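You operate a simulated robot arm through the tools that you are given. There is no shell and no other tool. Be economical: measure what you need, move in short steps, check, and stop when the job is done.

The job below is to be done with a simulated two-armed robot. You get a single attempt, and the scene is never put back.

JOB
Load the tread reel of the width that the display shows, and centre it.
Fine: hold the reel to draw its bung, lay the bung on the spare table top; reel on the reel pin, centring dial to its width, feeler lever out.

Only the result counts: the job must be done as asked and must still hold three seconds after the hand-in. Knocking over, shifting, dropping, spilling or breaking anything else fails it.

ROBOT AND FRAMES
Two 7-joint arms with two-finger parallel grippers on one trunk, on a base that drives. Base frame: it is fixed to the floor where the robot stands at the start and does not move with it; the origin is under the middle of the robot, x ahead of it, y to its left, z up. Units: cm, rad, N and s.
The left shoulder is at the start at [7, 16.3, 139.5], the right one opposite. With the tool pointing down near the work surface each hand reaches from about 10 to 82 cm from the robot's upright axis, wherever it stands, measured 20 degrees to its own side. Places, roughly: feeler lever [60, 80, 110]; press lever [40, 110, 110]; reel seat [60, 110, 100]; spare table top [60, 20, 80]. Payload 3.43 kg a hand.
Tool frame (each hand has its own): the origin (TCP) lies between the finger pads and is the grasp point; the fingertips stand 3.4 cm ahead of it; z points along the fingers, y is the line along which they close. The gripper opens to 12.8 cm. The fingers are 2.4 cm wide and 1.2 cm thick; the gripper's body (4.8 by 13 cm) begins 9.6 cm behind the TCP.
Orientation is that of the tool frame in the base frame, as a unit quaternion [x, y, z, w]. With the fingers straight down and closing along the base's y, the tool's x points along the base's -x, its y along +y and its z along -z.

CONTROLS
- The arms move only by the tool servo_tool. It takes "left_steps", "right_steps" or both (then of equal length, played together; a hand with none holds still); each is a list of rows, each a list of 7 numbers: the turn, a rotation vector about the tool's x, y, z in rad, then the shift along the tool's x, y, z in cm, then the opening, from 0 (shut) to 1 (fully open). In form: [[wx, wy, wz, tx, ty, tz, jaw], ...]. A call has 1 to 8 rows; each row shifts and turns the commanded pose from where the row before left it, along the tool's axes as they then stand. Rows are played at 5 a second. More than 5 cm and 0.15 rad between two rows, or a gripper value outside its range, and nothing of the call is played. Where a pose cannot be reached the arm comes as near as it can. A force on the tool above 40 N (or 10 N above the force at the start of the call, whichever is more), or a blocked arm, ends the call early, and 0.2 s more pass. The fingers move at their own pace (about 15.3 cm/s each) and stop on an object; they squeeze with about 32 N. The grip force told is the motor's: it shows also when the fingers shut on nothing. Time passes only in rows, and 0.2 s behind the last, so rows that do not move let the fingers close. The reply holds the time, the measured pose of the TCP, the force on the tool along the base axes, the opening and the grip force, in the units named above and with some noise, with the torque about the TCP (base axes, N m) and any sound that the robot's microphone picked up.
- Cameras (640 x 400 px; columns grow to the right, rows downward): "scene" is now at [10.41, 5.41, 160.08]; the picture's right is [0.71, -0.71, -0.00], its down [-0.56, -0.56, -0.62] and it looks along [0.44, 0.44, -0.79] (base axes); focal length 232 px, centre (320, 200). "left" rides on the left gripper at [7.6, 1.1, -16] in its tool frame; the picture's right is [-0.15, 0.99, 0.00], its down [-0.88, -0.13, -0.46] and it looks along [-0.45, -0.07, 0.89] (tool axes); focal length 234 px, centre (320, 200). "right" rides on the right gripper at [7.6, -1.1, -16] in its tool frame; the picture's right is [0.15, 0.99, 0.00], its down [-0.88, 0.13, -0.46] and it looks along [-0.45, 0.07, 0.89] (tool axes); focal length 234 px, centre (320, 200). There is no depth. A picture from a camera that has moved, and an enlarged one, comes with that camera's place and axes in the base frame and with its lens.
- grab_frame(camera): a new picture of that camera. It takes no simulated time.
- slide_trunk(by): slides the trunk up (or, below 0, down) by that many cm; the arms and the scene camera ride with it, the base frame stays. It gives what a move gives, with no picture.
- base_move(legs): drives the robot by 1 to 6 legs, each [ahead, left, turn to the left] in cm, cm and rad, along the robot's own axes; the way and the turn of a leg run together, so that a leg with both is an arc; at most 150 cm and 3.142 rad a leg. The arms and the cameras ride along, it lands a little off, and it stops where it bumps. It gives what a move gives.
- turn_head(pan, tilt): turns the head with the scene camera to pan (to the left, within 1.501 rad either way) and tilt (down, from -0.506 to 1.204), counted from straight ahead of the robot. It gives what a move gives.
- zoom(camera, box): a new picture of the part [left, top, right, bottom] of that camera's present view, enlarged. It takes no simulated time.
- sign_off(): hands the job in; it is judged then, once.

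Go step by step. Nothing tells you exact positions but the pictures and the camera data: compare them with the known pose of the tool, close in by small moves and look again before you grip or let go. The budget is 120 turns and 88 pictures, counting those below and the enlarged ones. Unless the task says otherwise, let go and move clear before handing in, and close with one line.

The tools are called as name(argument=value, ...) on one line, values as JSON. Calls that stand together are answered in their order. servo_tool: Moves the arms, as the interface text tells. Its arguments: {"type":"object","properties":{"left_steps":{"type":"array"},"right_steps":{"type":"array"}},"required":[]} The other tools are called the same way: slide_trunk (by) slides the trunk up or down; base_move (legs) drives the base; turn_head (pan, tilt) turns the head that bears the scene camera; grab_frame (camera) takes a picture; zoom (camera, box) takes an enlarged picture of a part of a camera's view; sign_off () hands the job in.

At the start:

```text
t: 0.0
left_ee_pos: [38.7, 41.65, 134.73]
left_orientation: [-0.001, 1.0, 0.0, 0.0]
left_force: [-0.1, 0.6, 0.7]
left_torque: [-0.01, 0.01, 0.0]
left_opening: 12.78
left_grasp_force: 0.1
right_ee_pos: [57.4, 8.46, 130.95]
right_orientation: [0.001, 1.0, 0.001, -0.001]
right_force: [0.9, 0.7, -0.4]
right_torque: [-0.03, 0.0, -0.01]
right_opening: 12.79
right_grasp_force: 0.0
trunk travel left (down, up): [-87.5, 6.5]
robot x, y, heading: [-0.31, -0.09, 0.001]
head pan, tilt: [0.785, 0.904]
```

scene: 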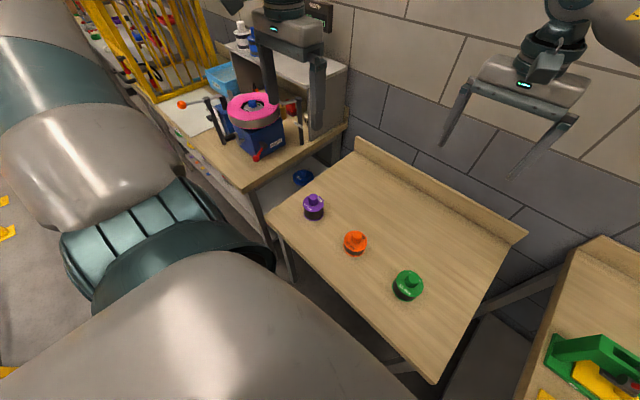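
right: 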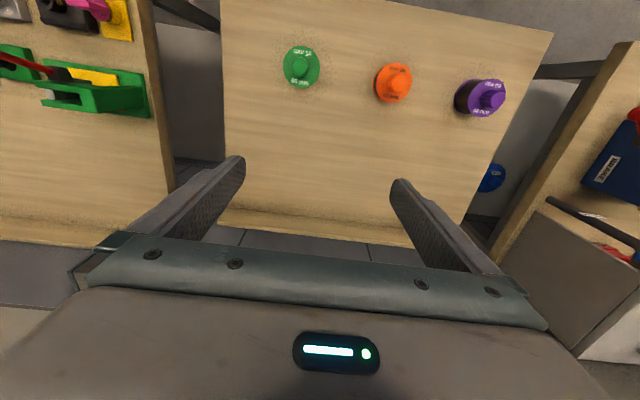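
left: 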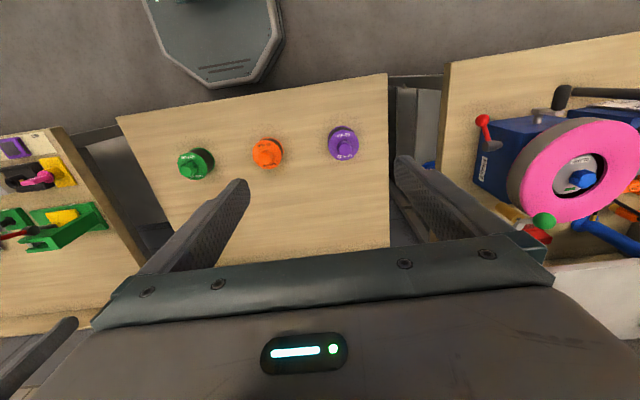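

I see three reels (green, orange, purple) on the middle table and a machine on the left table. I'll zoom to read labels and the display.

zoom(camera="right", box=[260, 30, 540, 200])

zoom(camera="left", box=[440, 50, 640, 260])

zoom(camera="scene", box=[140, 0, 360, 200])

```text
2.29 times, centred on (400, 115) of right
camera zoom: at [49.94, 7.24, 146.89], right [-0.15, 0.99, 0.0], down [0.88, 0.13, 0.46], along [0.45, 0.07, -0.89], focal length 535 px, centre (137, 394)
```

zoom: 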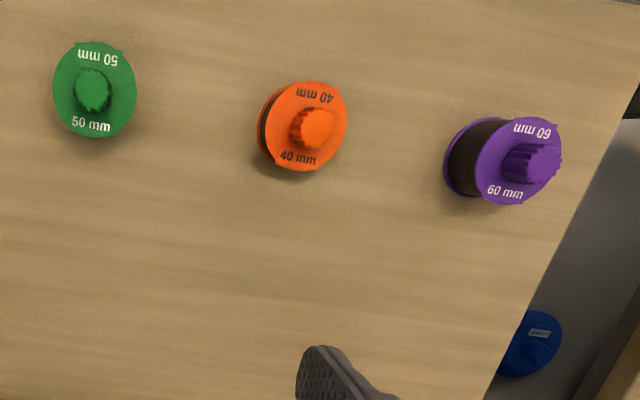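

```text
1.90 times, centred on (540, 155) of left
camera zoom: at [31.04, 42.65, 150.66], right [0.15, 0.99, 0.0], down [0.88, -0.13, 0.46], along [0.45, -0.07, -0.89], focal length 446 px, centre (-99, 286)
```

zoom: 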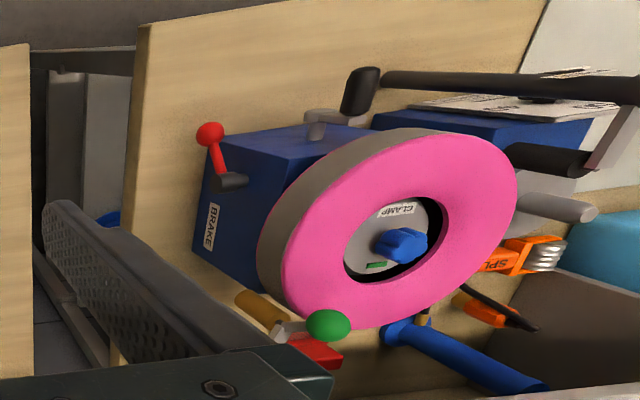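

```text
2.00 times, centred on (250, 100) of scene
camera zoom: at [10.41, 5.41, 160.08], right [0.71, -0.71, 0.0], down [-0.56, -0.56, -0.62], along [0.44, 0.44, -0.79], focal length 464 px, centre (460, 400)
```

zoom: 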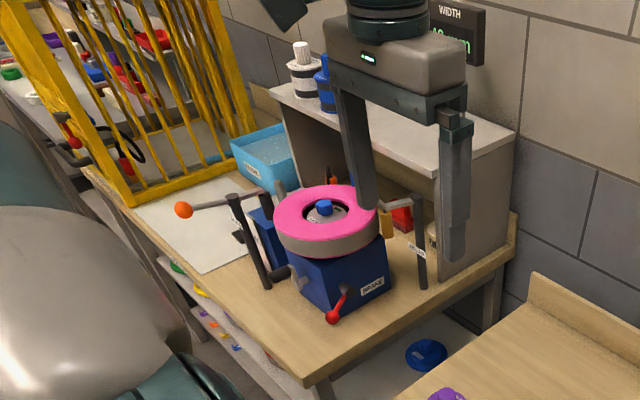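

The display is on the wall partly behind the gripper. I turn the head to read it and inspect the machine.

turn_head(pan=0.9, tilt=0.5)

grab_frame(camera="scene")

```text
t: 0.9
left_ee_pos: [38.81, 41.59, 134.87]
left_orientation: [-0.001, 1.0, -0.001, 0.0]
left_force: [-0.3, -0.1, 0.9]
left_torque: [0.01, 0.01, 0.02]
left_opening: 12.82
left_grasp_force: 0.1
right_ee_pos: [57.49, 8.24, 130.84]
right_orientation: [0.001, 1.0, 0.0, 0.0]
right_force: [0.2, 0.0, 0.1]
right_torque: [-0.04, -0.01, 0.02]
right_opening: 12.76
right_grasp_force: 0.1
trunk travel left (down, up): [-87.5, 6.5]
robot x, y, heading: [-0.04, -0.07, -0.0]
head pan, tilt: [0.901, 0.499]
```

```text
81 pictures are left
camera scene: at [10.73, 7.22, 163.49], right [0.78, -0.62, 0.0], down [-0.3, -0.38, -0.88], along [0.55, 0.69, -0.48], focal length 232 px, centre (320, 200)
```

scene: 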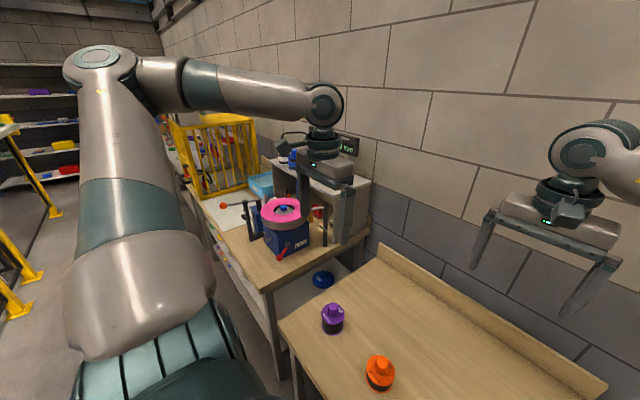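

zoom(camera="scene", box=[320, 120, 380, 160])

servo_tool(left_steps=[[0, 0, 0, 5, 0, 0, 1], [0, 0, 0, 5, 0, 0, 1], [0, 0, 0, 0, -5, 0, 1], [0, 0, 0, 0, -5, 0, 1]])

zoom(camera="scene", box=[160, 100, 400, 300])

```text
10.00 times, centred on (350, 140) of scene
camera zoom: at [10.73, 7.22, 163.49], right [0.78, -0.62, 0.0], down [-0.3, -0.38, -0.88], along [0.55, 0.69, -0.48], focal length 2322 px, centre (20, 800)
```

zoom: 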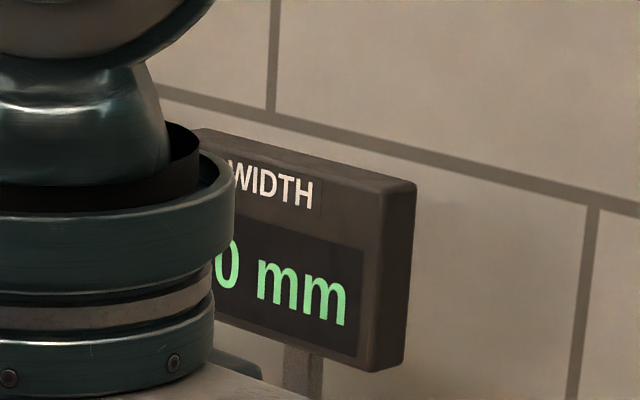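

```text
t: 1.9
left_ee_pos: [30.12, 31.4, 135.63]
left_orientation: [-0.001, 1.0, 0.001, -0.002]
left_force: [-0.2, -0.7, -0.6]
left_torque: [0.08, 0.02, 0.01]
left_opening: 12.83
left_grasp_force: 0.0
left hand out of reach, approached as far as the arm can: row 4
right_ee_pos: [57.73, 7.89, 130.58]
right_orientation: [0.001, 1.0, 0.002, -0.001]
right_force: [0.2, 0.6, 0.0]
right_torque: [0.1, 0.02, -0.01]
right_opening: 12.8
right_grasp_force: 0.2
trunk travel left (down, up): [-87.5, 6.5]
robot x, y, heading: [0.35, 0.08, 0.002]
head pan, tilt: [0.901, 0.499]
```

```text
2.00 times, centred on (280, 200) of scene
camera zoom: at [11.08, 6.59, 163.49], right [0.78, -0.62, 0.0], down [-0.3, -0.37, -0.88], along [0.54, 0.69, -0.48], focal length 464 px, centre (400, 200)
```

zoom: 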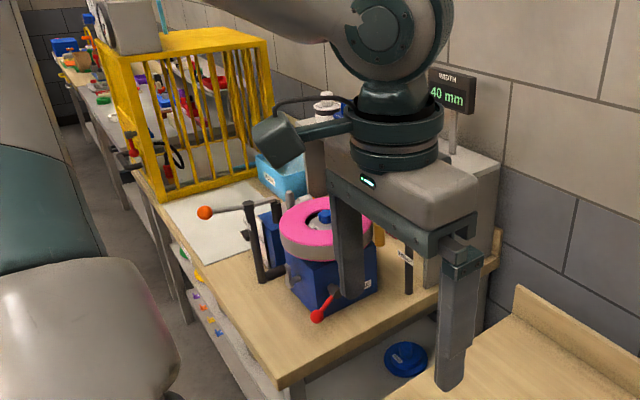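

The display shows 40 mm, so it's the orange reel. Now I drive left to inspect the machine closely.

base_move(legs=[[-5, 60, 0]])

turn_head(pan=0.65, tilt=0.6)

grab_frame(camera="scene")

grab_frame(camera="left")

```text
t: 5.3
left_ee_pos: [24.64, 91.72, 135.8]
left_orientation: [-0.002, 1.0, 0.0, 0.0]
left_force: [-0.6, -0.6, 0.7]
left_torque: [0.04, 0.02, 0.02]
left_opening: 12.82
left_grasp_force: 0.1
right_ee_pos: [52.49, 68.4, 130.92]
right_orientation: [0.001, 1.0, 0.001, -0.001]
right_force: [0.4, 0.5, 0.0]
right_torque: [0.01, 0.01, -0.02]
right_opening: 12.82
right_grasp_force: 0.0
trunk travel left (down, up): [-87.5, 6.5]
robot x, y, heading: [-5.2, 59.81, 0.001]
head pan, tilt: [0.901, 0.499]
```

```text
t: 6.0
left_ee_pos: [24.71, 91.94, 135.65]
left_orientation: [-0.001, 1.0, 0.0, 0.0]
left_force: [-0.2, -0.9, -0.3]
left_torque: [-0.02, 0.01, -0.01]
left_opening: 12.78
left_grasp_force: 0.1
right_ee_pos: [52.4, 68.41, 130.77]
right_orientation: [0.0, 1.0, 0.0, 0.0]
right_force: [0.3, 0.5, -0.2]
right_torque: [-0.03, 0.02, -0.02]
right_opening: 12.82
right_grasp_force: 0.2
trunk travel left (down, up): [-87.5, 6.5]
robot x, y, heading: [-4.77, 59.92, 0.0]
head pan, tilt: [0.649, 0.6]
```

```text
78 pictures are left
camera scene: at [7.1, 65.43, 162.59], right [0.61, -0.8, 0.0], down [-0.45, -0.34, -0.82], along [0.66, 0.5, -0.57], focal length 232 px, centre (320, 200)
```

scene: 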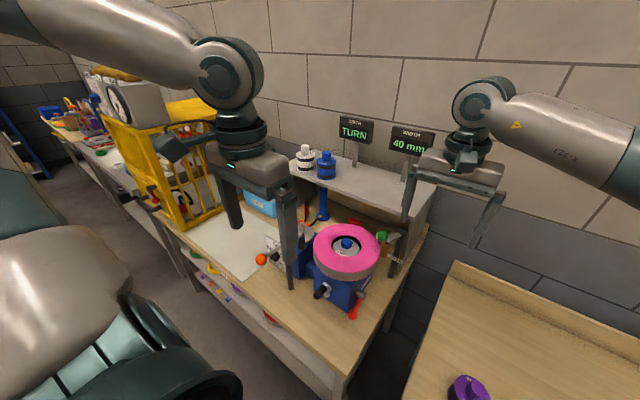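

```text
77 pictures are left
camera left: at [17.03, 93.06, 151.55], right [0.14, 0.99, 0.0], down [0.88, -0.13, 0.46], along [0.45, -0.07, -0.89], focal length 234 px, centre (320, 200)
```

left: 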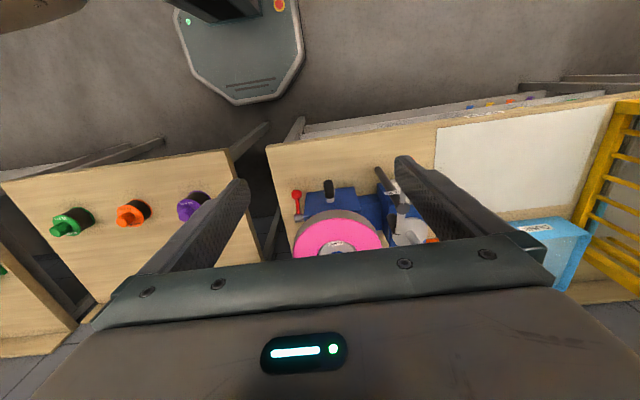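

zoom(camera="scene", box=[230, 110, 450, 330])

zoom(camera="scene", box=[325, 105, 445, 180])

zoom(camera="left", box=[260, 130, 460, 260])

```text
1.82 times, centred on (340, 220) of scene
camera zoom: at [7.1, 65.43, 162.59], right [0.61, -0.8, 0.0], down [-0.45, -0.34, -0.82], along [0.66, 0.5, -0.57], focal length 422 px, centre (284, 164)
```

zoom: 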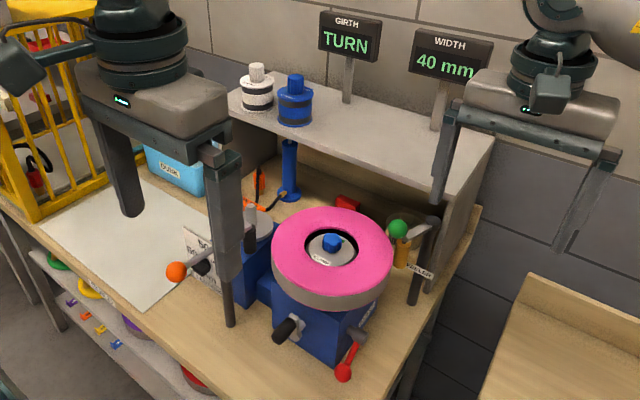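

```text
5.33 times, centred on (385, 142) of scene
camera zoom: at [7.1, 65.43, 162.59], right [0.61, -0.8, 0.0], down [-0.45, -0.34, -0.82], along [0.66, 0.5, -0.57], focal length 1238 px, centre (-27, 507)
```

zoom: 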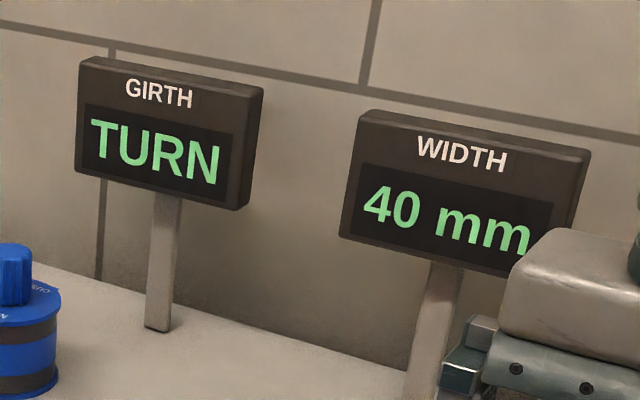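

```text
3.08 times, centred on (360, 195) of left
camera zoom: at [17.03, 93.06, 151.55], right [0.14, 0.99, 0.0], down [0.88, -0.13, 0.46], along [0.45, -0.07, -0.89], focal length 720 px, centre (197, 215)
```

zoom: 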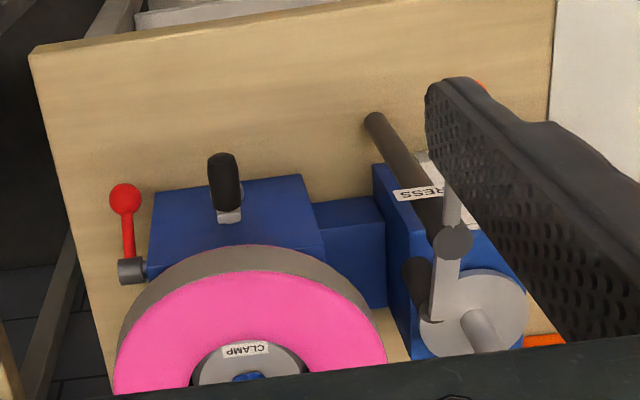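

I need a clear view of the reel seat and feeler. I'll part the hands and drive further left.

servo_tool(left_steps=[[0, 0, 0, 0, 5, 0, 1], [0, 0, 0, 0, 5, 0, 1], [0, 0, 0, 0, 5, 0, 1], [0, 0, 0, 0, 0, 0, 1], [0, 0, 0, 0, 0, 0, 1]], right_steps=[[0, 0, 0, 5, -2, 0, 1], [0, 0, 0, 5, -4, 0, 1], [0, 0, 0, 5, -4, 0, 1], [0, 0, 0, 5, -4, 0, 1], [0, 0, 0, 5, -4, 0, 1]])

base_move(legs=[[0, 32, 0]])

turn_head(pan=0.1, tilt=0.8)

grab_frame(camera="scene")

```text
refused: row 1 steps farther than a row can; nothing moved
```

```text
t: 8.2
left_ee_pos: [24.71, 123.85, 135.61]
left_orientation: [-0.001, 1.0, 0.001, 0.001]
left_force: [0.1, 0.8, 0.3]
left_torque: [0.02, -0.01, -0.02]
left_opening: 12.81
left_grasp_force: 0.0
right_ee_pos: [52.42, 100.34, 130.93]
right_orientation: [0.0, 1.0, 0.001, 0.0]
right_force: [-0.1, 0.3, -0.2]
right_torque: [0.03, 0.0, -0.02]
right_opening: 12.83
right_grasp_force: 0.1
trunk travel left (down, up): [-87.5, 6.5]
robot x, y, heading: [-5.26, 92.4, -0.0]
head pan, tilt: [0.649, 0.6]
```

```text
t: 9.2
left_ee_pos: [24.66, 124.27, 135.55]
left_orientation: [-0.003, 1.0, 0.0, 0.001]
left_force: [-0.8, 0.5, -0.3]
left_torque: [0.0, -0.03, -0.01]
left_opening: 12.83
left_grasp_force: 0.0
right_ee_pos: [52.32, 100.63, 130.88]
right_orientation: [0.0, 1.0, 0.0, 0.0]
right_force: [-0.5, -0.4, 0.5]
right_torque: [0.02, 0.02, -0.02]
right_opening: 12.81
right_grasp_force: 0.1
trunk travel left (down, up): [-87.5, 6.5]
robot x, y, heading: [-5.44, 92.63, 0.004]
head pan, tilt: [0.099, 0.799]
```

```text
73 pictures are left
camera scene: at [8.04, 93.14, 160.91], right [0.1, -0.99, 0.0], down [-0.71, -0.07, -0.7], along [0.69, 0.07, -0.72], focal length 232 px, centre (320, 200)
```

scene: 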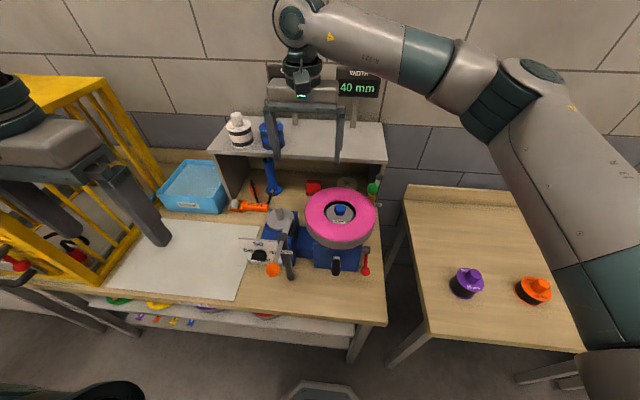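

zoom(camera="scene", box=[225, 165, 395, 285])

grab_frame(camera="right")

```text
3.33 times, centred on (310, 225) of scene
camera zoom: at [8.04, 93.14, 160.91], right [0.1, -0.99, 0.0], down [-0.71, -0.07, -0.7], along [0.69, 0.07, -0.72], focal length 774 px, centre (353, 117)
```

zoom: 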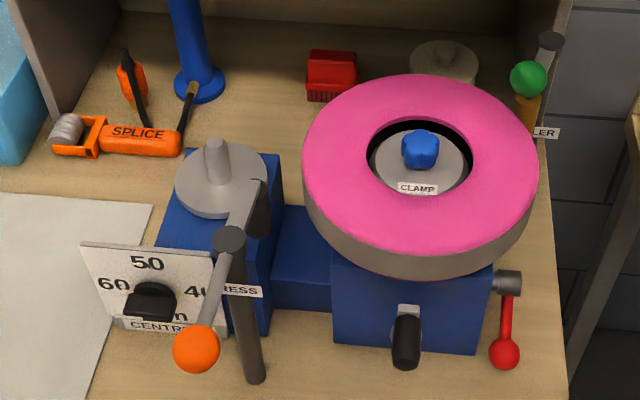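

```text
71 pictures are left
camera right: at [44.88, 99.5, 146.9], right [-0.15, 0.99, 0.0], down [0.88, 0.13, 0.46], along [0.45, 0.07, -0.89], focal length 234 px, centre (320, 200)
```

right: 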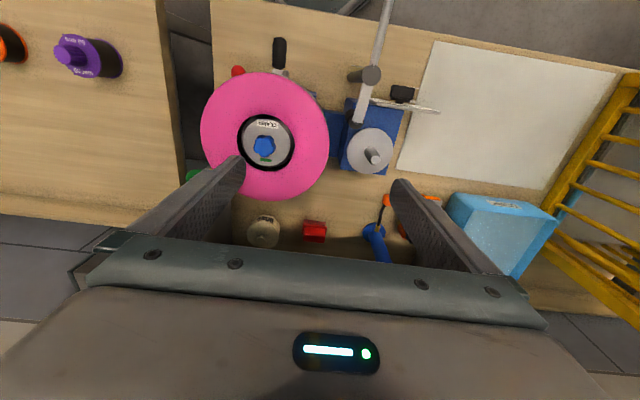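

Seat pin is vertical at about [55.5, 111.3], tip z≈106; the dial faces the robot, and the feeler post is right of the drum. Now I go to the orange reel to draw its bung first.

base_move(legs=[[0, -68, 0]])

servo_tool(right_steps=[[0, 0, 0, 0, -4, 2, 1], [0, 0, 0, 0, -4, 2, 1], [0, 0, 0, 0, -4, 2, 1], [0, 0, 0, 0, -4, 2, 1]])

turn_head(pan=0.0, tilt=0.95)

grab_frame(camera="scene")

grab_frame(camera="right")

grab_frame(camera="left")

```text
t: 12.9
left_ee_pos: [24.84, 55.93, 135.58]
left_orientation: [0.0, 1.0, -0.001, 0.0]
left_force: [-0.3, 0.0, 0.7]
left_torque: [0.0, -0.01, 0.01]
left_opening: 12.8
left_grasp_force: 0.1
right_ee_pos: [52.49, 32.37, 130.78]
right_orientation: [0.002, 1.0, 0.0, 0.0]
right_force: [-0.9, 0.2, 0.7]
right_torque: [-0.01, -0.01, 0.05]
right_opening: 12.81
right_grasp_force: 0.2
trunk travel left (down, up): [-87.5, 6.5]
robot x, y, heading: [-5.12, 24.19, -0.003]
head pan, tilt: [0.099, 0.799]
```

```text
t: 13.9
left_ee_pos: [24.69, 55.53, 135.73]
left_orientation: [0.001, 1.0, 0.001, 0.0]
left_force: [-0.5, 0.0, 0.1]
left_torque: [0.04, 0.0, 0.01]
left_opening: 12.8
left_grasp_force: 0.1
right_ee_pos: [52.27, 15.84, 122.77]
right_orientation: [0.003, 1.0, 0.002, 0.0]
right_force: [-0.9, -1.5, 0.5]
right_torque: [0.01, -0.03, 0.04]
right_opening: 12.8
right_grasp_force: 0.1
trunk travel left (down, up): [-87.5, 6.5]
robot x, y, heading: [-4.96, 23.6, -0.002]
head pan, tilt: [0.099, 0.799]
```

```text
t: 14.6
left_ee_pos: [24.82, 55.84, 135.64]
left_orientation: [0.001, 1.0, 0.0, 0.0]
left_force: [0.9, 0.4, -0.2]
left_torque: [0.01, -0.01, 0.01]
left_opening: 12.8
left_grasp_force: 0.1
right_ee_pos: [52.18, 16.15, 122.72]
right_orientation: [0.002, 1.0, 0.0, 0.001]
right_force: [0.5, 0.5, -0.1]
right_torque: [0.01, 0.0, 0.03]
right_opening: 12.82
right_grasp_force: 0.0
trunk travel left (down, up): [-87.5, 6.5]
robot x, y, heading: [-5.01, 23.86, -0.008]
head pan, tilt: [0.0, 0.949]
```

```text
70 pictures are left
camera scene: at [7.25, 23.92, 159.75], right [0.0, -1.0, 0.0], down [-0.81, 0.0, -0.58], along [0.58, 0.0, -0.81], focal length 232 px, centre (320, 200)
```

scene: 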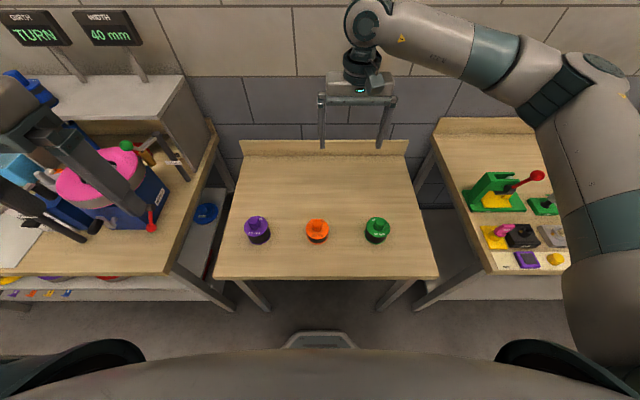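

```text
69 pictures are left
camera right: at [44.74, 14.96, 138.82], right [-0.14, 0.99, 0.0], down [0.88, 0.13, 0.46], along [0.45, 0.07, -0.89], focal length 234 px, centre (320, 200)
```

right: 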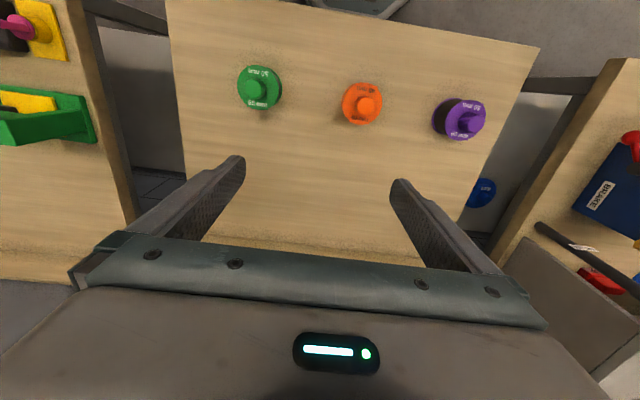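

```text
68 pictures are left
camera left: at [17.1, 56.85, 151.58], right [0.15, 0.99, 0.0], down [0.88, -0.13, 0.46], along [0.45, -0.07, -0.89], focal length 234 px, centre (320, 200)
```

left: 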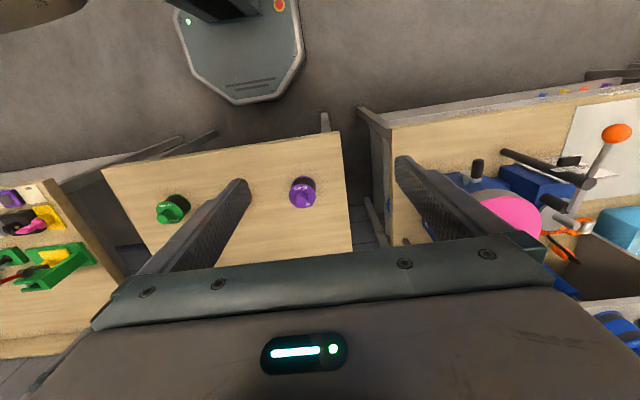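

Orange knob estimated at [47.3, 25.1, 89.6]. I move the right hand above it and tilt the left hand on its way to the robot side of the reel.

servo_tool(right_steps=[[0, 0, 0, 1, 2, 4, 1], [0, 0, 0, 1, 2, 4, 1], [0, 0, 0, 1, 2, 4, 1], [0, 0, 0, 1, 2, 4, 1], [0, 0, 0, 0.9, 1, 4, 1]], left_steps=[[0, -0.13, 0, 0, -3, 0, 1], [0, -0.13, 0, 0, -3, 0, 1], [0, -0.13, 0, 0, -3, 0, 1], [0, -0.13, 0, 0, -3, 0, 1], [0, -0.13, 0, 0, -3, 0, 1]])

grab_frame(camera="right")

grab_frame(camera="scene")

```text
t: 15.8
left_ee_pos: [33.67, 40.51, 145.68]
left_orientation: [0.0, 0.948, 0.0, 0.318]
left_force: [0.7, -0.3, -0.2]
left_torque: [-0.04, 0.04, 0.0]
left_opening: 12.8
left_grasp_force: 0.0
left hand out of reach, approached as far as the arm can: row 1, 2, 3, 4, 5
right_ee_pos: [47.61, 25.36, 102.78]
right_orientation: [0.002, 1.0, 0.0, -0.001]
right_force: [1.1, 0.1, 0.4]
right_torque: [-0.02, 0.0, -0.02]
right_opening: 12.8
right_grasp_force: 0.0
trunk travel left (down, up): [-87.5, 6.5]
robot x, y, heading: [-4.78, 23.94, -0.007]
head pan, tilt: [0.0, 0.949]
```

```text
67 pictures are left
camera right: at [39.99, 24.1, 118.92], right [-0.14, 0.99, 0.0], down [0.88, 0.13, 0.45], along [0.45, 0.07, -0.89], focal length 234 px, centre (320, 200)
```

right: 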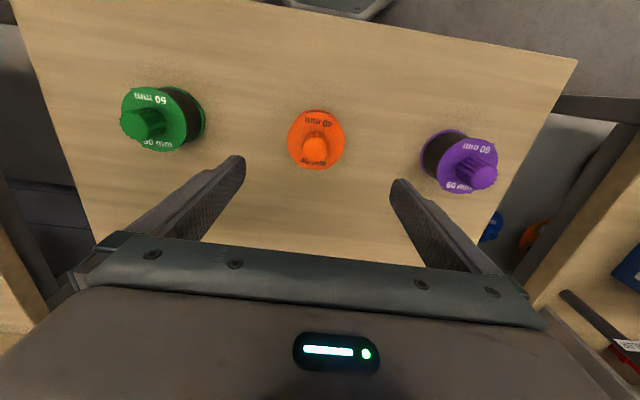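

```text
66 pictures are left
camera scene: at [7.59, 23.97, 159.73], right [0.0, -1.0, 0.0], down [-0.81, 0.0, -0.58], along [0.58, 0.0, -0.81], focal length 232 px, centre (320, 200)
```

scene: 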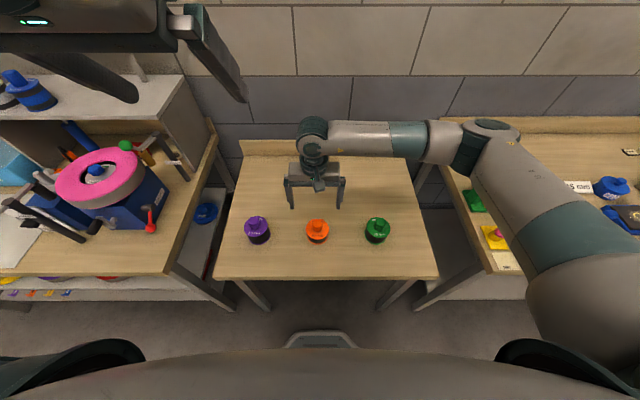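

servo_tool(left_steps=[[0, -0.14, 0, 0, 0, 0, 1], [0, 0, 0, 3.3, -0.5, 3.0, 1], [0, 0, 0, 3.3, -0.5, 3.0, 1], [0, 0, 0, 3.3, -0.5, 3.0, 1], [0, 0, 0, 3.3, -0.5, 3.0, 1], [0, 0, 0, 3.3, -0.5, 3.0, 1], [0, 0, 0, 3.3, -0.5, 3.0, 1]])

zoom(camera="scene", box=[220, 140, 420, 265])

```text
t: 17.4
left_ee_pos: [46.24, 36.02, 132.29]
left_orientation: [0.0, 0.924, -0.001, 0.383]
left_force: [0.0, -0.3, -0.2]
left_torque: [0.03, 0.03, 0.02]
left_opening: 12.79
left_grasp_force: 0.1
left hand out of reach, approached as far as the arm can: row 1, 2, 3, 4, 5, 6, 7
right_ee_pos: [47.53, 25.36, 103.07]
right_orientation: [0.002, 1.0, 0.0, -0.001]
right_force: [-0.5, -0.2, -0.4]
right_torque: [-0.06, -0.01, 0.01]
right_opening: 12.8
right_grasp_force: 0.1
trunk travel left (down, up): [-87.5, 6.5]
robot x, y, heading: [-5.3, 24.18, -0.006]
head pan, tilt: [0.0, 0.949]
```

```text
3.20 times, centred on (320, 202) of scene
camera zoom: at [7.52, 24.08, 159.73], right [0.0, -1.0, 0.0], down [-0.81, 0.0, -0.58], along [0.58, 0.0, -0.81], focal length 743 px, centre (320, 192)
```

zoom: 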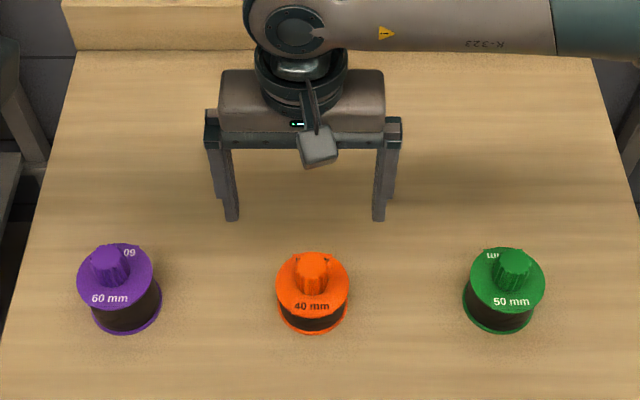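

The left arm struggles so close in. I'll raise the right hand, back off the base and lower the trunk for better reach.

servo_tool(right_steps=[[0, 0, 0, 0, 0, -5, 1], [0, 0, 0, 0, 0, -5, 1], [0, 0, 0, 0, 0, -5, 1], [0, 0, 0, 0, 0, -5, 1]])

base_move(legs=[[-14, 0, 0]])

slide_trunk(by=-20)

servo_tool(left_steps=[[0, 0, 0, 0, -2, 0, 1], [0, 0, 0, 0, -3, 0, 1], [0, 0, 0, 0, -3, 0, 1], [0, 0, 0, 0, -3, 0, 1]], right_steps=[[0, 0, 0, -4, 0, 0, 1], [0, 0, 0, -4, 0, 0, 1], [0, 0, 0, -4, 0, 0, 1], [0, 0, 0, -2, 0, 0, 1]])

```text
t: 18.2
left_ee_pos: [45.94, 35.83, 132.86]
left_orientation: [0.0, 0.921, -0.004, 0.389]
left_force: [-0.3, 8.3, 2.6]
left_torque: [-0.12, -0.4, 0.05]
left_opening: 12.38
left_grasp_force: 0.1
right_ee_pos: [47.55, 24.51, 115.35]
right_orientation: [0.005, 1.0, -0.005, -0.002]
right_force: [-3.0, 1.8, -14.4]
right_torque: [-0.97, -0.41, -0.06]
right_opening: 12.81
right_grasp_force: 0.1
trunk travel left (down, up): [-87.5, 6.5]
robot x, y, heading: [-5.25, 23.71, -0.002]
head pan, tilt: [0.0, 0.949]
stopped in row 3 (left hand): the force on the tool passed its limit (the readings are from after the stop); the commanded pose is now the measured one
```

```text
t: 19.5
left_ee_pos: [32.26, 35.82, 132.74]
left_orientation: [0.001, 0.922, -0.005, 0.388]
left_force: [-3.9, 12.5, 7.5]
left_torque: [-0.53, -0.24, -0.32]
left_opening: 12.13
left_grasp_force: 0.1
right_ee_pos: [33.71, 24.5, 115.25]
right_orientation: [0.005, 1.0, -0.005, -0.003]
right_force: [0.1, -2.6, -11.2]
right_torque: [-0.16, -0.1, 0.07]
right_opening: 12.83
right_grasp_force: 0.0
trunk travel left (down, up): [-87.5, 6.5]
robot x, y, heading: [-19.28, 24.09, -0.002]
head pan, tilt: [0.0, 0.949]
```

```text
t: 21.7
left_ee_pos: [32.01, 35.79, 112.89]
left_orientation: [0.001, 0.922, -0.005, 0.388]
left_force: [-3.7, 11.6, 0.7]
left_torque: [-0.11, -0.18, -0.18]
left_opening: 12.15
left_grasp_force: 0.1
right_ee_pos: [33.42, 24.39, 95.35]
right_orientation: [0.007, 1.0, -0.006, -0.003]
right_force: [0.2, -2.1, -5.4]
right_torque: [0.15, -0.06, -0.04]
right_opening: 12.79
right_grasp_force: 0.0
trunk travel left (down, up): [-67.5, 26.5]
robot x, y, heading: [-19.33, 24.07, -0.004]
head pan, tilt: [0.0, 0.949]
```

```text
t: 22.7
left_ee_pos: [31.87, 35.7, 112.89]
left_orientation: [0.002, 0.922, -0.005, 0.388]
left_force: [0.5, 0.6, -0.4]
left_torque: [-0.01, -0.01, 0.0]
left_opening: 12.76
left_grasp_force: 0.0
left hand out of reach, approached as far as the arm can: row 1, 2, 3, 4
right_ee_pos: [47.51, 24.5, 95.26]
right_orientation: [0.006, 1.0, -0.005, -0.001]
right_force: [0.4, -0.1, -0.3]
right_torque: [0.0, 0.02, -0.01]
right_opening: 12.8
right_grasp_force: 0.1
trunk travel left (down, up): [-67.5, 26.5]
robot x, y, heading: [-19.14, 23.98, -0.002]
head pan, tilt: [0.0, 0.949]
```

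The hands had touched while raising, but no damage; now they're apart. I look again.

grab_frame(camera="scene")

grab_frame(camera="right")

```text
64 pictures are left
camera scene: at [-6.79, 24.05, 139.75], right [0.0, -1.0, 0.0], down [-0.81, 0.0, -0.58], along [0.58, 0.0, -0.81], focal length 232 px, centre (320, 200)
```

scene: 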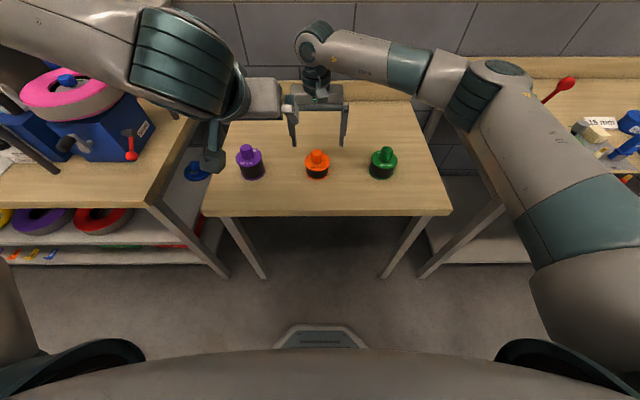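

```text
63 pictures are left
camera right: at [40.15, 23.52, 111.35], right [-0.14, 0.99, -0.01], down [0.88, 0.13, 0.45], along [0.45, 0.05, -0.89], focal length 234 px, centre (320, 200)
```

right: 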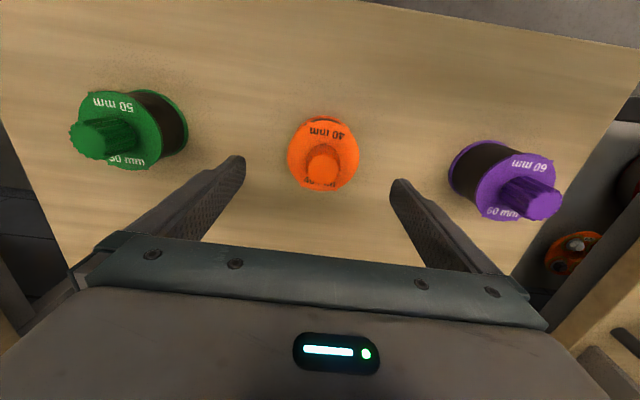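

servo_tool(left_steps=[[0, 0, 0, 1.8, 0, 4.5, 1], [0, 0, 0, 1.8, 0, 4.5, 1], [0, 0, 0, 1.8, 0, 4.5, 1], [0, 0, 0, 0, 0, 0, 1]])

grab_frame(camera="left")

grab_frame(camera="scene")

```text
t: 23.7
left_ee_pos: [38.25, 38.72, 100.88]
left_orientation: [0.002, 0.921, -0.006, 0.389]
left_force: [0.6, 0.3, -0.1]
left_torque: [0.0, -0.03, 0.02]
left_opening: 12.79
left_grasp_force: 0.2
left hand out of reach, approached as far as the arm can: row 1, 2, 3
right_ee_pos: [47.6, 24.45, 95.22]
right_orientation: [0.005, 1.0, -0.005, -0.002]
right_force: [0.5, -0.5, 0.3]
right_torque: [-0.02, -0.03, 0.0]
right_opening: 12.82
right_grasp_force: 0.0
trunk travel left (down, up): [-67.5, 26.5]
robot x, y, heading: [-19.35, 24.23, -0.003]
head pan, tilt: [0.0, 0.949]
```

```text
62 pictures are left
camera left: at [21.38, 39.97, 106.51], right [0.11, 0.99, 0.1], down [0.29, -0.12, 0.95], along [0.95, -0.08, -0.3], focal length 234 px, centre (320, 200)
```

left: 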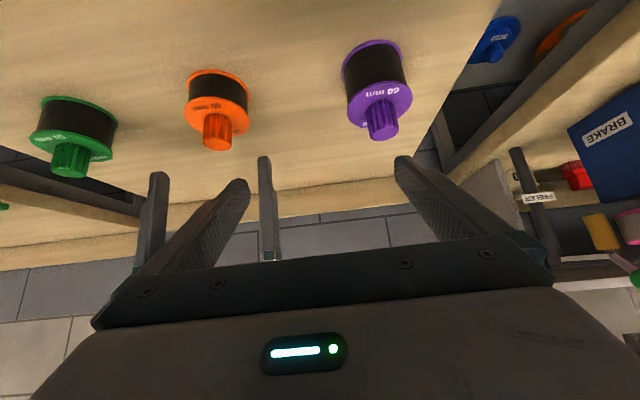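

```text
61 pictures are left
camera scene: at [-6.84, 24.01, 139.75], right [0.0, -1.0, 0.0], down [-0.81, 0.0, -0.58], along [0.58, 0.0, -0.81], focal length 232 px, centre (320, 200)
```

scene: 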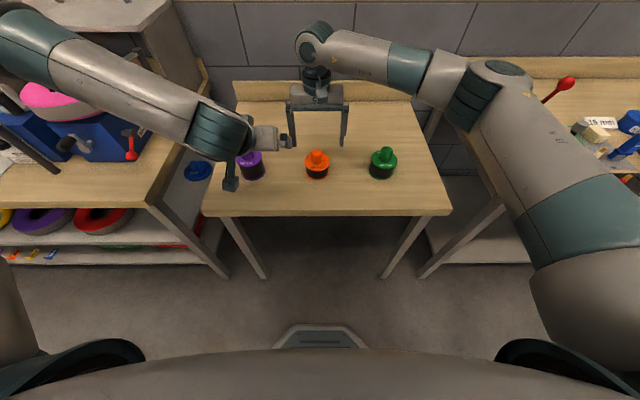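

The left forearm comes from the left, so I yaw its fingers 45° to the right (pointing +x,−y) and lift the right hand out of the way.

servo_tool(left_steps=[[0.093, 0, 0.092, 0, 0, 0, 1], [0.093, 0, 0.092, 0, 0, 0, 1], [0.093, 0, 0.092, 0, 0, 0, 1], [0.093, 0, 0.092, 0, 0, 0, 1], [0.093, 0, 0.092, 0, 0, 0, 1], [0.093, 0, 0.092, 0, 0, 0, 1]], right_steps=[[0, 0, 0, 0, 0, -2, 0.8], [0, 0, 0, 0, 0, -2, 0.6], [0, 0, 0, 0, 0, -2, 0.55], [0, 0, 0, 0, 0, -2, 0.55], [0, 0, 0, 0, 0, 0, 0.55], [0, 0, 0, 0, 0, 0, 0.55]])

grab_frame(camera="left")

```text
t: 25.1
left_ee_pos: [38.06, 38.64, 100.86]
left_orientation: [0.356, 0.849, -0.151, 0.361]
left_force: [0.3, 0.3, 0.9]
left_torque: [-0.01, -0.01, -0.01]
left_opening: 12.81
left_grasp_force: 0.1
right_ee_pos: [47.55, 24.45, 103.32]
right_orientation: [0.006, 1.0, -0.005, -0.001]
right_force: [-0.8, -0.5, 1.3]
right_torque: [-0.02, 0.0, -0.01]
right_opening: 7.07
right_grasp_force: 0.0
trunk travel left (down, up): [-67.5, 26.5]
robot x, y, heading: [-18.84, 23.93, -0.002]
head pan, tilt: [0.0, 0.949]
```

```text
60 pictures are left
camera left: at [26.96, 51.34, 106.45], right [0.78, 0.62, 0.1], down [0.11, -0.29, 0.95], along [0.62, -0.73, -0.29], focal length 234 px, centre (320, 200)
```

left: 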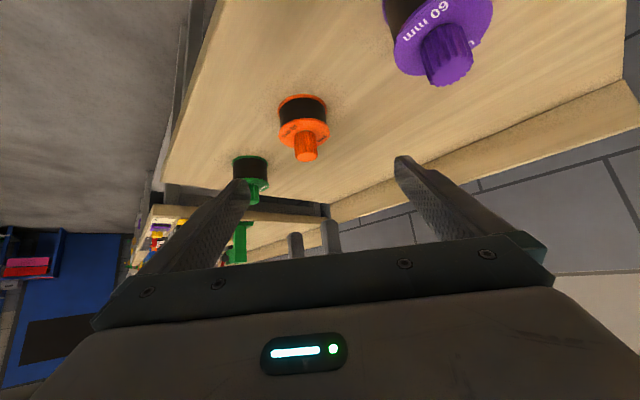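

servo_tool(left_steps=[[0, 0, 0, 0.22, -1.06, 3.65, 1], [0, 0, 0, 0.22, -1.06, 3.65, 1], [0, 0, 0, 0.22, -1.06, 3.65, 1], [0, 0, 0, 0, 0, 0, 1]])

grab_frame(camera="left")

zoom(camera="scene", box=[220, 70, 420, 200])

```text
t: 26.1
left_ee_pos: [40.49, 32.24, 93.94]
left_orientation: [0.355, 0.849, -0.151, 0.36]
left_force: [-0.6, 0.2, -1.0]
left_torque: [-0.02, -0.01, 0.0]
left_opening: 12.8
left_grasp_force: 0.1
left hand out of reach, approached as far as the arm can: row 3
right_ee_pos: [47.79, 24.7, 103.38]
right_orientation: [0.005, 1.0, -0.006, -0.002]
right_force: [-0.1, -0.6, -0.2]
right_torque: [-0.02, 0.02, -0.01]
right_opening: 7.06
right_grasp_force: 0.0
trunk travel left (down, up): [-67.5, 26.5]
robot x, y, heading: [-19.15, 24.06, -0.005]
head pan, tilt: [0.0, 0.949]
```

```text
59 pictures are left
camera left: at [29.51, 44.89, 99.53], right [0.78, 0.62, 0.1], down [0.11, -0.29, 0.95], along [0.62, -0.73, -0.29], focal length 234 px, centre (320, 200)
```

left: 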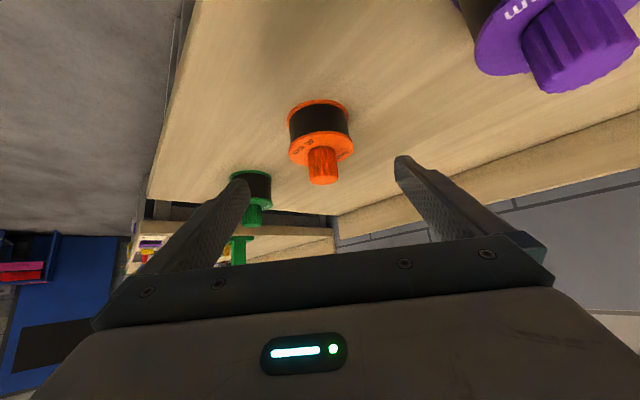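

```text
3.08 times, centred on (320, 135) of scene
camera zoom: at [-6.84, 24.18, 139.75], right [0.0, -1.0, 0.0], down [-0.81, 0.0, -0.58], along [0.58, 0.0, -0.81], focal length 714 px, centre (320, 400)
```

zoom: 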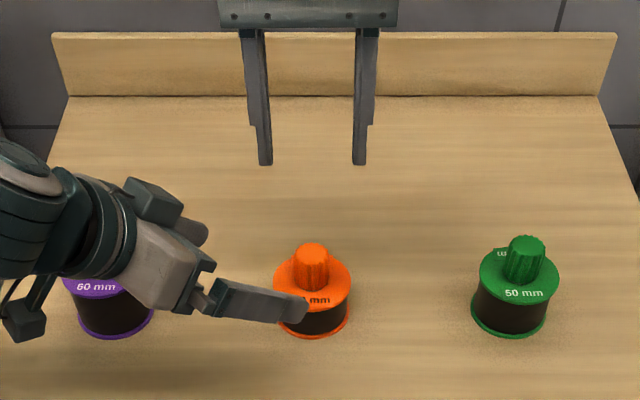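

base_move(legs=[[-10, 0, 0]])

servo_tool(left_steps=[[0, 0, 0, -1.6, 2.4, 1.7, 1], [0, 0, 0, -1.6, 2.4, 1.7, 1], [0, 0, 0, -1.6, 2.4, 1.7, 1], [0, 0, 0, 0, 0, 0, 1]], right_steps=[[0, 0, 0, -3, 0, 0, 0.55], [0, 0, 0, -3, 0, 0, 0.55], [0, 0, 0, -3, 0, 0, 0.55], [0, 0, 0, -0.6, 0, 0, 0.55]])

```text
t: 27.2
left_ee_pos: [30.61, 32.11, 94.0]
left_orientation: [0.355, 0.85, -0.151, 0.359]
left_force: [0.8, 0.9, 0.2]
left_torque: [0.02, -0.01, -0.02]
left_opening: 12.78
left_grasp_force: 0.0
right_ee_pos: [37.67, 24.5, 103.22]
right_orientation: [0.006, 1.0, -0.005, -0.002]
right_force: [0.5, -0.6, -0.4]
right_torque: [-0.01, -0.04, 0.0]
right_opening: 7.05
right_grasp_force: 0.0
trunk travel left (down, up): [-67.5, 26.5]
robot x, y, heading: [-28.77, 24.01, -0.0]
head pan, tilt: [0.0, 0.949]
```

```text
t: 28.2
left_ee_pos: [39.55, 34.39, 95.84]
left_orientation: [0.355, 0.849, -0.152, 0.36]
left_force: [0.0, -0.7, 1.0]
left_torque: [-0.01, 0.01, 0.01]
left_opening: 12.81
left_grasp_force: 0.1
left hand out of reach, approached as far as the arm can: row 1, 2, 3
right_ee_pos: [47.36, 24.18, 103.32]
right_orientation: [0.007, 1.0, -0.005, -0.002]
right_force: [0.6, 0.3, 1.2]
right_torque: [0.0, -0.01, 0.0]
right_opening: 7.04
right_grasp_force: 0.0
trunk travel left (down, up): [-67.5, 26.5]
robot x, y, heading: [-29.3, 24.14, -0.007]
head pan, tilt: [0.0, 0.949]
```

Shifting the base to the right should give the left forearm a straighter line to the reel.

base_move(legs=[[0, -18, 0]])

servo_tool(left_steps=[[0, 0, 0, 1.1, 2.8, -1.5, 1], [0, 0, 0, 1.1, 2.8, -1.5, 1], [0, 0, 0, 1.1, 2.8, -1.5, 1], [0, 0, 0, 1.1, 2.8, -1.5, 1], [0, 0, 0, 0, 0, 0, 1]], right_steps=[[0, 0, 0, 0, 4.5, 0, 0.55], [0, 0, 0, 0, 4.5, 0, 0.55], [0, 0, 0, 0, 4.5, 0, 0.55], [0, 0, 0, 0, 4.5, 0, 0.55], [0, 0, 0, 0, 0, 0, 0.55]])

```text
t: 29.7
left_ee_pos: [39.5, 16.97, 95.76]
left_orientation: [0.354, 0.85, -0.15, 0.36]
left_force: [0.2, 0.1, -0.2]
left_torque: [-0.01, 0.01, 0.02]
left_opening: 12.8
left_grasp_force: 0.1
right_ee_pos: [47.39, 6.92, 103.33]
right_orientation: [0.005, 1.0, -0.007, -0.002]
right_force: [1.2, 1.0, 0.6]
right_torque: [0.02, -0.02, -0.03]
right_opening: 7.04
right_grasp_force: 0.0
trunk travel left (down, up): [-67.5, 26.5]
robot x, y, heading: [-28.96, 6.26, -0.004]
head pan, tilt: [0.0, 0.949]
```

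```text
t: 30.9
left_ee_pos: [42.25, 29.97, 96.74]
left_orientation: [0.355, 0.85, -0.151, 0.359]
left_force: [-0.1, 0.4, -0.7]
left_torque: [0.02, -0.01, 0.02]
left_opening: 12.78
left_grasp_force: 0.1
right_ee_pos: [45.19, 17.95, 103.03]
right_orientation: [0.004, 1.0, -0.005, -0.002]
right_force: [0.5, -0.5, -1.0]
right_torque: [0.06, -0.01, 0.03]
right_opening: 7.05
right_grasp_force: 0.0
right hand out of reach, approached as far as the arm can: row 2, 3, 4
trunk travel left (down, up): [-67.5, 26.5]
robot x, y, heading: [-29.15, 6.66, -0.001]
head pan, tilt: [0.0, 0.949]
```

base_move(legs=[[10, 3, 0]])

servo_tool(left_steps=[[0, 0, 0, 1.3, -3.5, -1.5, 1], [0, 0, 0, 1.3, -3.5, -1.5, 1], [0, 0, 0, 1.0, -2, -1.0, 1], [0, 0, 0, 0, 0, 0, 1]], right_steps=[[0, 0, 0, 3, 1, 0, 0.55], [0, 0, 0, 3, 1, 0, 0.55], [0, 0, 0, 1.7, 1, 0, 0.55], [0, 0, 0, 0, 0.8, 0, 0.55]])

```text
t: 32.1
left_ee_pos: [52.22, 32.74, 96.72]
left_orientation: [0.354, 0.85, -0.151, 0.36]
left_force: [0.1, -0.8, -0.3]
left_torque: [-0.04, 0.01, 0.0]
left_opening: 12.79
left_grasp_force: 0.0
right_ee_pos: [55.09, 20.87, 103.12]
right_orientation: [0.004, 1.0, -0.007, -0.003]
right_force: [0.1, -0.1, -0.1]
right_torque: [-0.01, 0.02, 0.0]
right_opening: 7.02
right_grasp_force: 0.0
trunk travel left (down, up): [-67.5, 26.5]
robot x, y, heading: [-19.34, 9.41, 0.003]
head pan, tilt: [0.0, 0.949]
```

```text
t: 33.1
left_ee_pos: [41.89, 30.31, 96.76]
left_orientation: [0.354, 0.849, -0.151, 0.361]
left_force: [0.2, 0.5, 0.2]
left_torque: [-0.03, 0.02, -0.01]
left_opening: 12.76
left_grasp_force: 0.1
right_ee_pos: [47.31, 24.7, 102.95]
right_orientation: [0.005, 1.0, -0.006, -0.003]
right_force: [-0.3, -0.8, 0.0]
right_torque: [-0.01, 0.03, 0.04]
right_opening: 7.05
right_grasp_force: 0.1
trunk travel left (down, up): [-67.5, 26.5]
robot x, y, heading: [-19.12, 9.48, 0.0]
head pan, tilt: [0.0, 0.949]
```

servo_tool(left_steps=[[0, 0, 0, 3.7, 0, 1.9, 1], [0, 0, 0, 0, 0, 3.5, 1], [0, 0, 0, 0, 0, 3.5, 1], [0, 0, 0, 0, 0, 0, 1]])

grab_frame(camera="left")

zoom(camera="scene", box=[160, 70, 360, 200])

grab_frame(camera="right")

```text
t: 34.1
left_ee_pos: [44.54, 27.84, 87.85]
left_orientation: [0.354, 0.85, -0.151, 0.361]
left_force: [-0.3, 1.1, 0.1]
left_torque: [-0.03, 0.02, 0.0]
left_opening: 12.81
left_grasp_force: 0.0
right_ee_pos: [47.34, 24.87, 103.09]
right_orientation: [0.004, 1.0, -0.006, -0.002]
right_force: [-0.2, 0.6, 0.8]
right_torque: [-0.08, -0.01, -0.03]
right_opening: 7.03
right_grasp_force: 0.0
trunk travel left (down, up): [-67.5, 26.5]
robot x, y, heading: [-19.59, 9.29, 0.002]
head pan, tilt: [0.0, 0.949]
```

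```text
57 pictures are left
camera left: at [33.36, 40.51, 93.52], right [0.77, 0.62, 0.1], down [0.11, -0.29, 0.95], along [0.62, -0.72, -0.29], focal length 234 px, centre (320, 200)
```

left: 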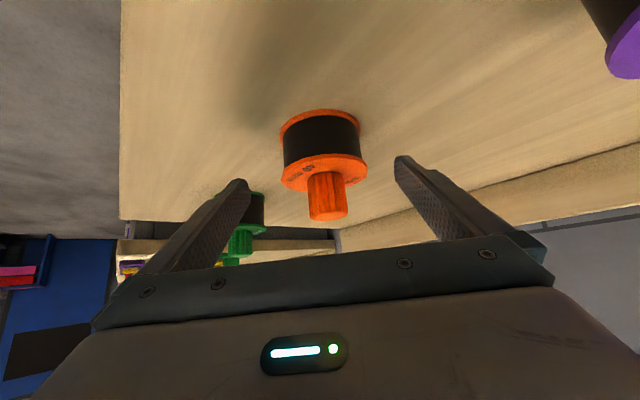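

```text
3.08 times, centred on (260, 135) of scene
camera zoom: at [-7.07, 9.65, 139.76], right [0.0, -1.0, 0.0], down [-0.81, 0.0, -0.58], along [0.58, 0.0, -0.81], focal length 714 px, centre (505, 400)
```

zoom: 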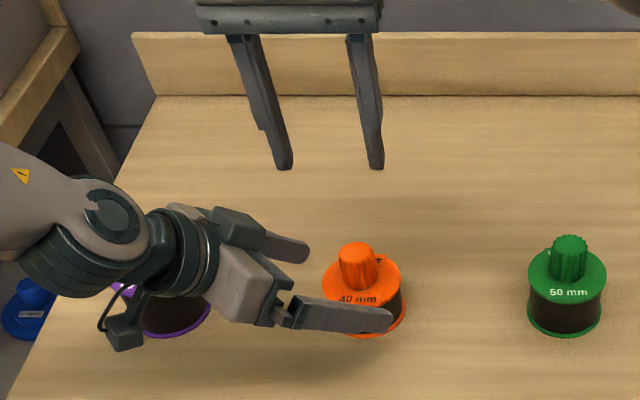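

```text
55 pictures are left
camera right: at [39.83, 24.01, 119.08], right [-0.14, 0.99, -0.01], down [0.88, 0.13, 0.45], along [0.45, 0.05, -0.89], focal length 234 px, centre (320, 200)
```

right: 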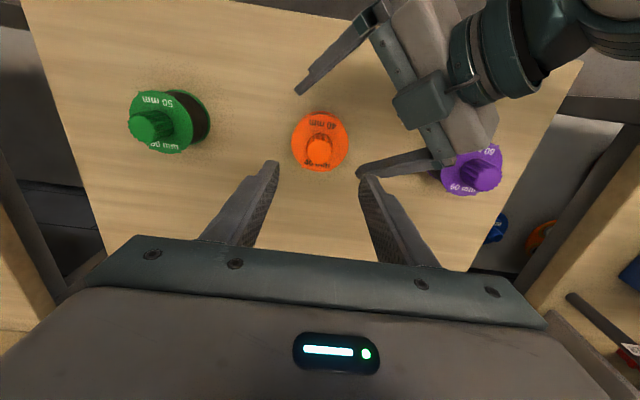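

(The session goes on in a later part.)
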